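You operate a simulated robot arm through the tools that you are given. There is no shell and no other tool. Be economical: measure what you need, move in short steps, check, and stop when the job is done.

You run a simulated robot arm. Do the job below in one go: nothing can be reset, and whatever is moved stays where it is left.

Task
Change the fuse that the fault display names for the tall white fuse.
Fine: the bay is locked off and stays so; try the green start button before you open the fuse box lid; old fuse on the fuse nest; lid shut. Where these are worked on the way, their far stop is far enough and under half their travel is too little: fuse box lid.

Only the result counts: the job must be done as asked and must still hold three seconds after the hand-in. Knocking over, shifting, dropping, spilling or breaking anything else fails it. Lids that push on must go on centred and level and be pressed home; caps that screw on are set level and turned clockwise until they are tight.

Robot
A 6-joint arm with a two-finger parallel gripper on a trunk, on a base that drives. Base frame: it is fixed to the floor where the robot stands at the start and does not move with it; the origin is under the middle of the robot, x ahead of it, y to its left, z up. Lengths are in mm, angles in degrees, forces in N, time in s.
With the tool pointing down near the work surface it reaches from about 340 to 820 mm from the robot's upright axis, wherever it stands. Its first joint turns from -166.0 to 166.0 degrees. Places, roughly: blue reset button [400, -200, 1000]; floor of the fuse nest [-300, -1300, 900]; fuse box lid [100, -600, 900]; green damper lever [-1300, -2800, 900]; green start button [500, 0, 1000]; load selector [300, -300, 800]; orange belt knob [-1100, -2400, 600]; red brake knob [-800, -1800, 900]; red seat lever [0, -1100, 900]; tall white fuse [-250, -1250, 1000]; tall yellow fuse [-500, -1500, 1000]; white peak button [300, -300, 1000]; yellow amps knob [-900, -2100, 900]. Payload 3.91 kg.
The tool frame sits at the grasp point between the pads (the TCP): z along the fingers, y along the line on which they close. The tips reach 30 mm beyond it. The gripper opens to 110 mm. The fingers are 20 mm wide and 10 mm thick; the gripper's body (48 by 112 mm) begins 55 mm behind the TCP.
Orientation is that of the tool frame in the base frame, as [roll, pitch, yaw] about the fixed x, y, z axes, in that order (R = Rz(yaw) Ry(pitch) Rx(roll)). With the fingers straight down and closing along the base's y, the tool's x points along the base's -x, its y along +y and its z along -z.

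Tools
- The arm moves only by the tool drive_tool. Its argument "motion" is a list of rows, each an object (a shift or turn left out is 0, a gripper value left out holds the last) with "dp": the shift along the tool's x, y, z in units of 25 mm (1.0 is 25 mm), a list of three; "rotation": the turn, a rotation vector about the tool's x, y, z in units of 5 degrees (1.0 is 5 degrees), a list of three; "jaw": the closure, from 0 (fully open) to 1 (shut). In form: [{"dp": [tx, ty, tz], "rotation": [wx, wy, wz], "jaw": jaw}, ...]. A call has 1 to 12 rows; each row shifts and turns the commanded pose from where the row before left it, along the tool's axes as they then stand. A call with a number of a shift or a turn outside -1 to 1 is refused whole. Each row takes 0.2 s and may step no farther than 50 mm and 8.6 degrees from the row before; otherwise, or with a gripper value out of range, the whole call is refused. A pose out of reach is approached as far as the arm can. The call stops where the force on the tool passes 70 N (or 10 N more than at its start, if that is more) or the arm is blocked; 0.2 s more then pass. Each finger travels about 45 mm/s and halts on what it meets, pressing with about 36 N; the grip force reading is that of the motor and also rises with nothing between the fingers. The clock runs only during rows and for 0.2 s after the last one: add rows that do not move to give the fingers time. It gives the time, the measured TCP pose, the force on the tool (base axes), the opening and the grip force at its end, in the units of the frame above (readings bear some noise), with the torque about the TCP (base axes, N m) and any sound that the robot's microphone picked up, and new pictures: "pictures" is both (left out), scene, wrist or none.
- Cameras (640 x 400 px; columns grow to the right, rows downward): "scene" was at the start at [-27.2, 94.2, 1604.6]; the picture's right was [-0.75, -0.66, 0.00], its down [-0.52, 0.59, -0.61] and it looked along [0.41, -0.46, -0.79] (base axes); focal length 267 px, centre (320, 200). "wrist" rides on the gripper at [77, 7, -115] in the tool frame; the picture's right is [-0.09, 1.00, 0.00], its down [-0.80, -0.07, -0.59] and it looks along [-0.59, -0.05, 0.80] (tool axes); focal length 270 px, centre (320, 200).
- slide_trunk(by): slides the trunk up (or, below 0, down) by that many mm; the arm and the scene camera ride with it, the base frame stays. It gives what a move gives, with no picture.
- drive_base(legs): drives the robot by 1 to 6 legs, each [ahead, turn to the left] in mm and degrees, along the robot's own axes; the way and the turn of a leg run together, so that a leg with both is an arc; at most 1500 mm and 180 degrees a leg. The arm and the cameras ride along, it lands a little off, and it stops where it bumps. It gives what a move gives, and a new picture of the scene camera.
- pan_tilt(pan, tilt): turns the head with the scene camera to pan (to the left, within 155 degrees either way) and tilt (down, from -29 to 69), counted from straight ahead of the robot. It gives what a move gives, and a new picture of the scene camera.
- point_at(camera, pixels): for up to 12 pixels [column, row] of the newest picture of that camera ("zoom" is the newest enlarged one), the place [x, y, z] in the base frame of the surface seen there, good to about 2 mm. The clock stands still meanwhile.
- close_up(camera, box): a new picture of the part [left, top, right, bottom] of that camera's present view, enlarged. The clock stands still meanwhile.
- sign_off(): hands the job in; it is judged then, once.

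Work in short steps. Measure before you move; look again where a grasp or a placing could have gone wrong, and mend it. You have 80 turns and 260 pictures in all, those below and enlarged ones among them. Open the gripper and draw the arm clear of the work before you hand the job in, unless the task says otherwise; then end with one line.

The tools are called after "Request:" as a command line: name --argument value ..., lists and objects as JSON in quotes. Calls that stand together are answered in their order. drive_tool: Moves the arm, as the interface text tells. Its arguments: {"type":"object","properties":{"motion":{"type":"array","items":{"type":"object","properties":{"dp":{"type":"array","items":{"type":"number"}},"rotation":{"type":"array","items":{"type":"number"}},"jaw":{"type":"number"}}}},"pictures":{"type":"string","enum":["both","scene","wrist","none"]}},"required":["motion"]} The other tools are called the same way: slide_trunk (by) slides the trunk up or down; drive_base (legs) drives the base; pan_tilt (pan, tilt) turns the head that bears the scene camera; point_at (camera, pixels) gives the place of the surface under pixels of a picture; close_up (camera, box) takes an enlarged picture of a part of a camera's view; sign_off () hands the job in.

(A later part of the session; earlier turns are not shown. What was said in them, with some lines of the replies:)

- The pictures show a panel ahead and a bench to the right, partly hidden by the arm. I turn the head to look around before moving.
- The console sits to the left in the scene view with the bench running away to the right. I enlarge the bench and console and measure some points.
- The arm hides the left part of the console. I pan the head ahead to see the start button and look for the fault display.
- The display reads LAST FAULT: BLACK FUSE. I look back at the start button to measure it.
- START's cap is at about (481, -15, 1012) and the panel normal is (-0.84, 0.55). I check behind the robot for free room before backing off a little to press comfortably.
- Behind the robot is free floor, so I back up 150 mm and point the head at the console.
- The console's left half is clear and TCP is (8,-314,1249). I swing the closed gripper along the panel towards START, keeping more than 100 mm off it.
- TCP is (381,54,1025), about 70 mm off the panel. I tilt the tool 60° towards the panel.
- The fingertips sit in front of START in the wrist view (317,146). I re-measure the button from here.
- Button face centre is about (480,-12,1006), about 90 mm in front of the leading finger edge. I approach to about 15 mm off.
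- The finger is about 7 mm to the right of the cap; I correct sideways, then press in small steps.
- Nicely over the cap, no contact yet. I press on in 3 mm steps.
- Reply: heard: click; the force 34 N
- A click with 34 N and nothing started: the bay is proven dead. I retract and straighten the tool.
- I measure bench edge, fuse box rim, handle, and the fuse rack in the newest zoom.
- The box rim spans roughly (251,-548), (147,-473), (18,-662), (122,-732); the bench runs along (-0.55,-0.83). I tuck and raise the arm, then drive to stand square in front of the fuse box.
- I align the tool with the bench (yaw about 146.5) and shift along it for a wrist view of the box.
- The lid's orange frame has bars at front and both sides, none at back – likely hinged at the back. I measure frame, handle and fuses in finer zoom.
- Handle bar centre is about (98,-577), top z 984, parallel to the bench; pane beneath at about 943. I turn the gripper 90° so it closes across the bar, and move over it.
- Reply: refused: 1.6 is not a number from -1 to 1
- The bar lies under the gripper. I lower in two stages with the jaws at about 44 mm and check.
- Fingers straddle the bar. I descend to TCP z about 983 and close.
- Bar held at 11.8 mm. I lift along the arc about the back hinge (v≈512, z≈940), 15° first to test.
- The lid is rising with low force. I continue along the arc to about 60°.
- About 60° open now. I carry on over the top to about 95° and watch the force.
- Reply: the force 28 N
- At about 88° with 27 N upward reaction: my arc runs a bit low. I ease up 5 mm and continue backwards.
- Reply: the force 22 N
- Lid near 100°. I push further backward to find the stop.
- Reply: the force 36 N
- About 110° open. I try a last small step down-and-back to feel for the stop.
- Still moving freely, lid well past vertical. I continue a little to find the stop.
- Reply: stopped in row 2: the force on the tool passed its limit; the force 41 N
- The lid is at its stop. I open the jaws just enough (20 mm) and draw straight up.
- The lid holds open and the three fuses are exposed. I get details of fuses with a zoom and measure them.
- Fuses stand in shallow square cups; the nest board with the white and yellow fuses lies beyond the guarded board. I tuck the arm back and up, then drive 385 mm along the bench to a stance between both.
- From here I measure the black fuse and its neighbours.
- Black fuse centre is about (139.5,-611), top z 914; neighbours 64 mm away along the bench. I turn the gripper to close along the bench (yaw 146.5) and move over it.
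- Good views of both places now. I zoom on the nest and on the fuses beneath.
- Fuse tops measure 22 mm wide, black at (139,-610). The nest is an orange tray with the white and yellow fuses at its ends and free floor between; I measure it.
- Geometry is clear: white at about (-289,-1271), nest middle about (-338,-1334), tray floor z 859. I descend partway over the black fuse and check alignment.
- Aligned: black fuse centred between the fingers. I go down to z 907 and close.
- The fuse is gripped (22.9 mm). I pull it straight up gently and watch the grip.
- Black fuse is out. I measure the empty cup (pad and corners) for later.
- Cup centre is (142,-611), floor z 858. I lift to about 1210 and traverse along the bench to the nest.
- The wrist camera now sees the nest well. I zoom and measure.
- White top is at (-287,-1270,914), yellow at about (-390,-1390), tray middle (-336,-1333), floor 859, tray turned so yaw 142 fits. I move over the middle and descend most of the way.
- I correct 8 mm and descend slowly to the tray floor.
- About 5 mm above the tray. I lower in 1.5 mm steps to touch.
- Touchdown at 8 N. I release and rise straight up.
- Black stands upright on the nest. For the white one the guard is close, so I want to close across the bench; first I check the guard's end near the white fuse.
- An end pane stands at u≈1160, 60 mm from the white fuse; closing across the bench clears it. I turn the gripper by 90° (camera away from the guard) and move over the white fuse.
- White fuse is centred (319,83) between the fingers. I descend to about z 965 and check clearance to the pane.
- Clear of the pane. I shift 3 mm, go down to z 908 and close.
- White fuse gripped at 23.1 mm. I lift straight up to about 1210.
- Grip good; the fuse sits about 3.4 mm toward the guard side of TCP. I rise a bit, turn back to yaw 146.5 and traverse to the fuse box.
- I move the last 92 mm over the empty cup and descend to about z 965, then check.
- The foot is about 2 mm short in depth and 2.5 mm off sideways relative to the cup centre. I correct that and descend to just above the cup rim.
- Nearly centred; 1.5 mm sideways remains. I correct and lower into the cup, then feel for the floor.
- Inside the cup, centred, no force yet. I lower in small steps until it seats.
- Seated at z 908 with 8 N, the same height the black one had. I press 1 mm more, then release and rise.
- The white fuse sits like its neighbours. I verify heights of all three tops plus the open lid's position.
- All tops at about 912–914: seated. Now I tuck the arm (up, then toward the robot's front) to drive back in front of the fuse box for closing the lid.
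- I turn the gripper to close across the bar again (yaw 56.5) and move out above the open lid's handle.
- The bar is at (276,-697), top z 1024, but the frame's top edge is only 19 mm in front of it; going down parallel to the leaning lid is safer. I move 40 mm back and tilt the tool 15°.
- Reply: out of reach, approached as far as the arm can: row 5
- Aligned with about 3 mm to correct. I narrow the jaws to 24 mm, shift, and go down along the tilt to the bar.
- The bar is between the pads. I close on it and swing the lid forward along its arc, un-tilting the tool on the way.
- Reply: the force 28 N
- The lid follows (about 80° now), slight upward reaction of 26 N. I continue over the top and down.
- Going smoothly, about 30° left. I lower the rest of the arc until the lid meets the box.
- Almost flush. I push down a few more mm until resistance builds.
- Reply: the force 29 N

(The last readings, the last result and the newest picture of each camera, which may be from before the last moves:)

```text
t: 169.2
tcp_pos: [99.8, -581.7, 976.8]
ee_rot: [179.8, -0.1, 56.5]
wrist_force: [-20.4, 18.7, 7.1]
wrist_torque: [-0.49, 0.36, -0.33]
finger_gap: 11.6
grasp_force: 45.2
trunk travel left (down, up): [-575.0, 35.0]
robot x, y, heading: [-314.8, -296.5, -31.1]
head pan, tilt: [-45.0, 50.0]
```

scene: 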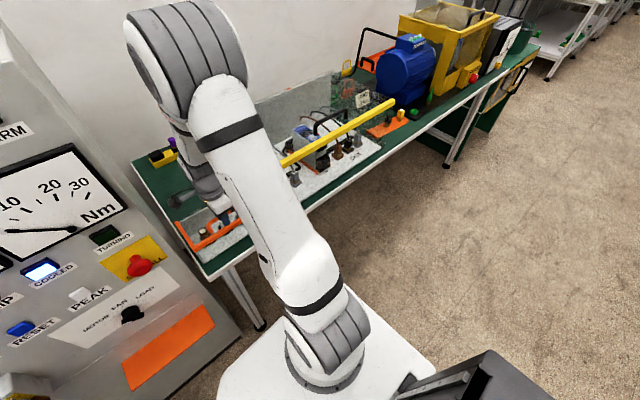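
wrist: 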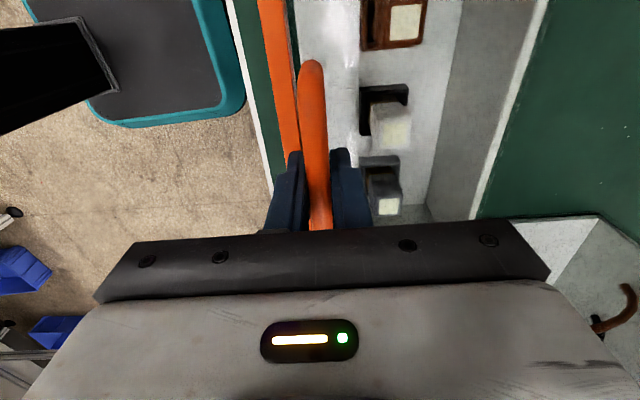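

Probably down; I release, rise, and verify the rim height.

Request:
drive_tool --motion '[{"jaw": 0.6}, {}, {}, {"dp": [0, 0, -0.6]}, {"dp": [0, 0, -1]}, {"dp": [0, 0, -1]}, {"dp": [0, 0, -1]}, {"dp": [0, 0, -1]}, {"dp": [0, 0, -1]}, {"dp": [0, 0, -1]}, {"dp": [0, 0, -1]}]' --pictures "both"

Request:
close_up --camera "scene" --box '[160, 150, 280, 270]'

Request:
close_up --camera "wrist" --box '[220, 0, 460, 200]'

```text
t: 171.6
tcp_pos: [101.0, -583.0, 1165.9]
ee_rot: [180.0, 0.1, 56.5]
wrist_force: [-0.3, -0.8, 1.0]
wrist_torque: [0.02, 0.0, 0.01]
finger_gap: 44.3
grasp_force: 0.1
trunk travel left (down, up): [-575.0, 35.0]
robot x, y, heading: [-314.3, -295.4, -31.2]
head pan, tilt: [-45.0, 50.0]
```

scene: 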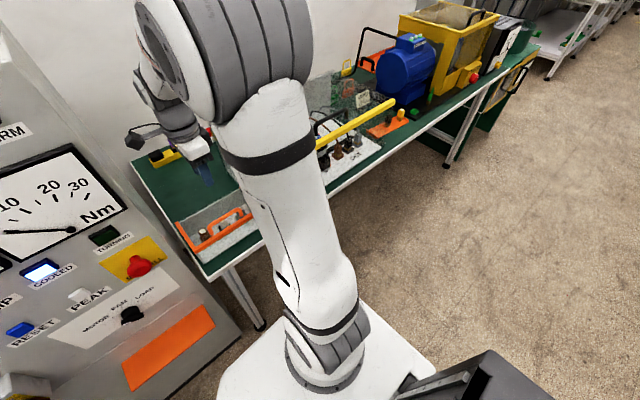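
wrist: 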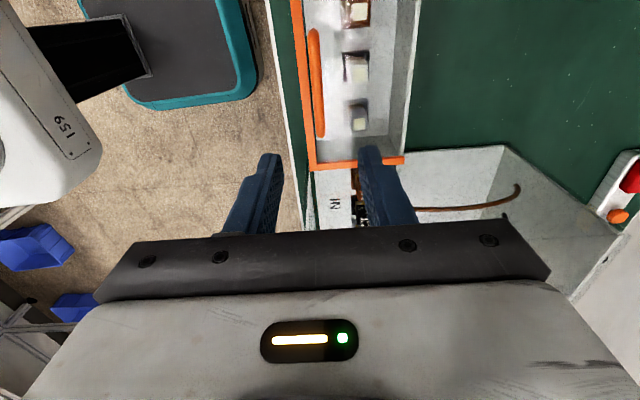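

```text
3.33 times, centred on (220, 210) of scene
```

zoom: 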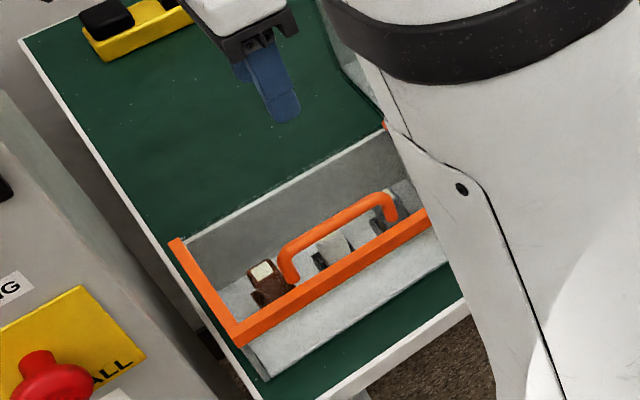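

```text
2.00 times, centred on (340, 100) of wrist
```

zoom: 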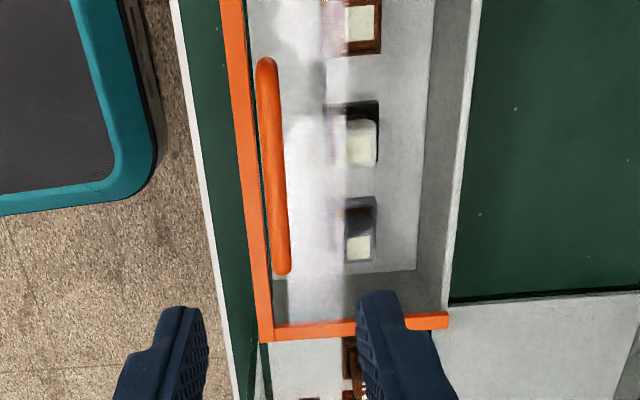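

Request:
point_at --camera "zoom" --pixels '[[264, 332], [235, 60], [272, 170], [440, 320], [250, 200]]'

```text
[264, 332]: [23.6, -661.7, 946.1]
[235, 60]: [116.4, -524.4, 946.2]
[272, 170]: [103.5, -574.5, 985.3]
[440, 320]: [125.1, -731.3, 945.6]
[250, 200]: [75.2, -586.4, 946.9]
```

Rim reads level (946 front, 946 back), handle top 985 vs 984 before. To be sure, I press gently on the handle with closed fingertips.

Request:
drive_tool --motion '[{"jaw": 1}, {"dp": [0, 0, 1]}, {"dp": [0, 0, 1]}, {"dp": [0, 0, 1]}, {"dp": [0, 0, 1]}, {"dp": [0, 0, 1]}, {"dp": [0, 0, 0.4]}, {"dp": [0, 0, 0.2]}, {"dp": [0, 0, 0.12]}, {"dp": [0, 0, 0.12]}, {"dp": [0, 0, 0.08]}, {"dp": [0, 0, 0.08]}]' --pictures "none"

```text
t: 174.2
tcp_pos: [102.5, -582.5, 1015.3]
ee_rot: [179.8, 0.1, 56.5]
wrist_force: [0.2, -0.3, 0.1]
wrist_torque: [0.04, -0.01, 0.01]
finger_gap: 0.0
grasp_force: 36.0
trunk travel left (down, up): [-575.0, 35.0]
robot x, y, heading: [-316.5, -295.2, -31.4]
head pan, tilt: [-45.0, 50.0]
5 turns are left
```

No contact yet at tips z 985. I press a few mm further, then withdraw straight up and take a last look.

Request:
drive_tool --motion '[{"dp": [0, 0, 0.08]}, {"dp": [0, 0, 0.08]}, {"dp": [0, 0, 0.06]}]' --pictures "none"

Request:
drive_tool --motion '[{"dp": [0, 0, -0.5]}, {"dp": [0, 0, -1]}, {"dp": [0, 0, -1]}, {"dp": [0, 0, -1]}, {"dp": [0, 0, -1]}, {"dp": [0, 0, -1]}, {"dp": [0, 0, -1]}, {"dp": [0, -0.5, -1], "jaw": 0}, {"dp": [0, -0.5, -1]}, {"dp": [0, -0.5, 0]}, {}]' --pictures "both"

Request:
close_up --camera "scene" --box '[340, 80, 440, 160]'

Request:
close_up --camera "wrist" --box '[220, 0, 460, 200]'

```text
t: 175.0
tcp_pos: [99.8, -582.8, 1013.0]
ee_rot: [179.6, -0.1, 56.5]
wrist_force: [-4.3, -2.3, 32.7]
wrist_torque: [-0.05, 0.27, 0.11]
finger_gap: 0.3
grasp_force: 36.0
trunk travel left (down, up): [-575.0, 35.0]
robot x, y, heading: [-315.9, -296.9, -31.4]
head pan, tilt: [-45.0, 50.0]
```

```text
t: 177.4
tcp_pos: [70.6, -560.5, 1225.7]
ee_rot: [179.8, -0.1, 56.5]
wrist_force: [0.9, 0.3, -0.6]
wrist_torque: [0.0, 0.02, 0.02]
finger_gap: 86.6
grasp_force: 0.1
trunk travel left (down, up): [-575.0, 35.0]
robot x, y, heading: [-309.8, -295.8, -31.0]
head pan, tilt: [-45.0, 50.0]
```

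scene: 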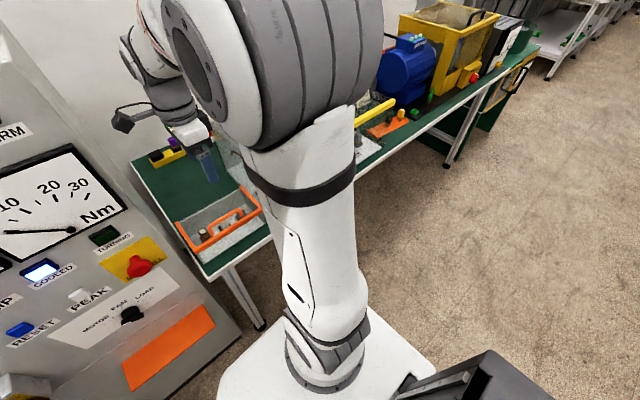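
wrist: 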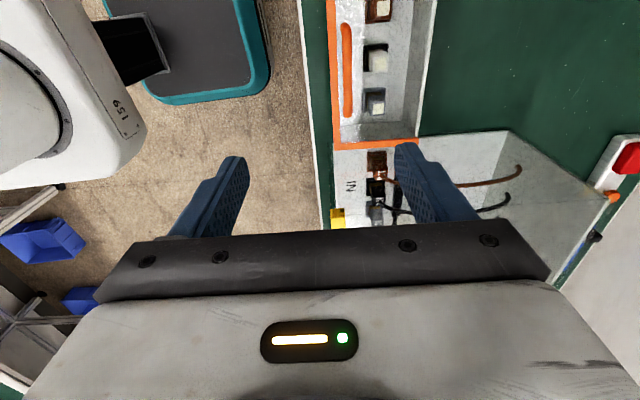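

```text
5.00 times, centred on (390, 120) of scene
```

zoom: 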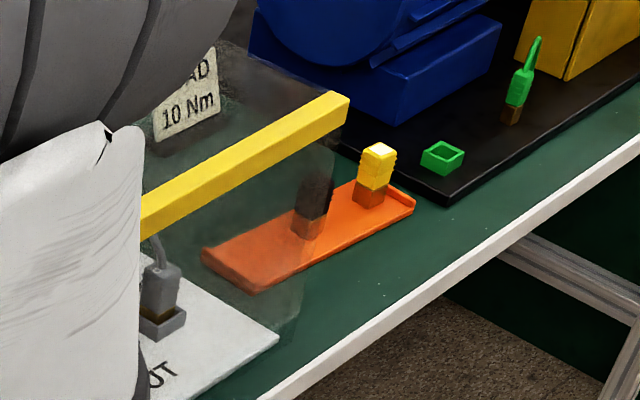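

```text
2.00 times, centred on (340, 100) of wrist
4 turns are left
```

zoom: 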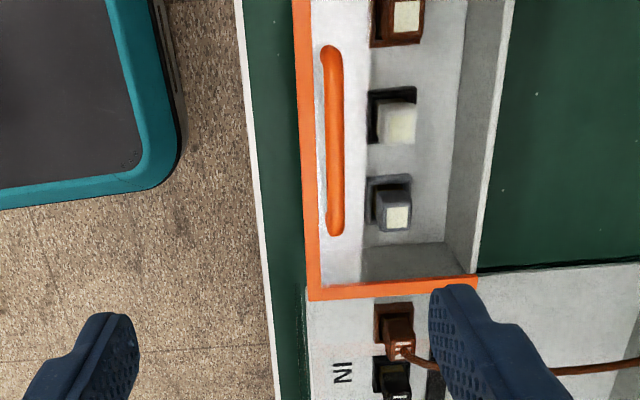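

The lid took 33 N firmly at its stop and is shut. The white fuse is in the black cup, the black fuse stands on the nest, and the arm is clear with the gripper open, so I hand in.

Request:
sign_off

```text
The job is handed in.
```

The fuse change is done and handed in: the fault display named the black fuse, and the tall white fuse now sits in its place. I pressed the green start button before opening the lid and nothing started. I never touched the lock-off, the old black fuse is on the nest, and the fuse box lid is shut.
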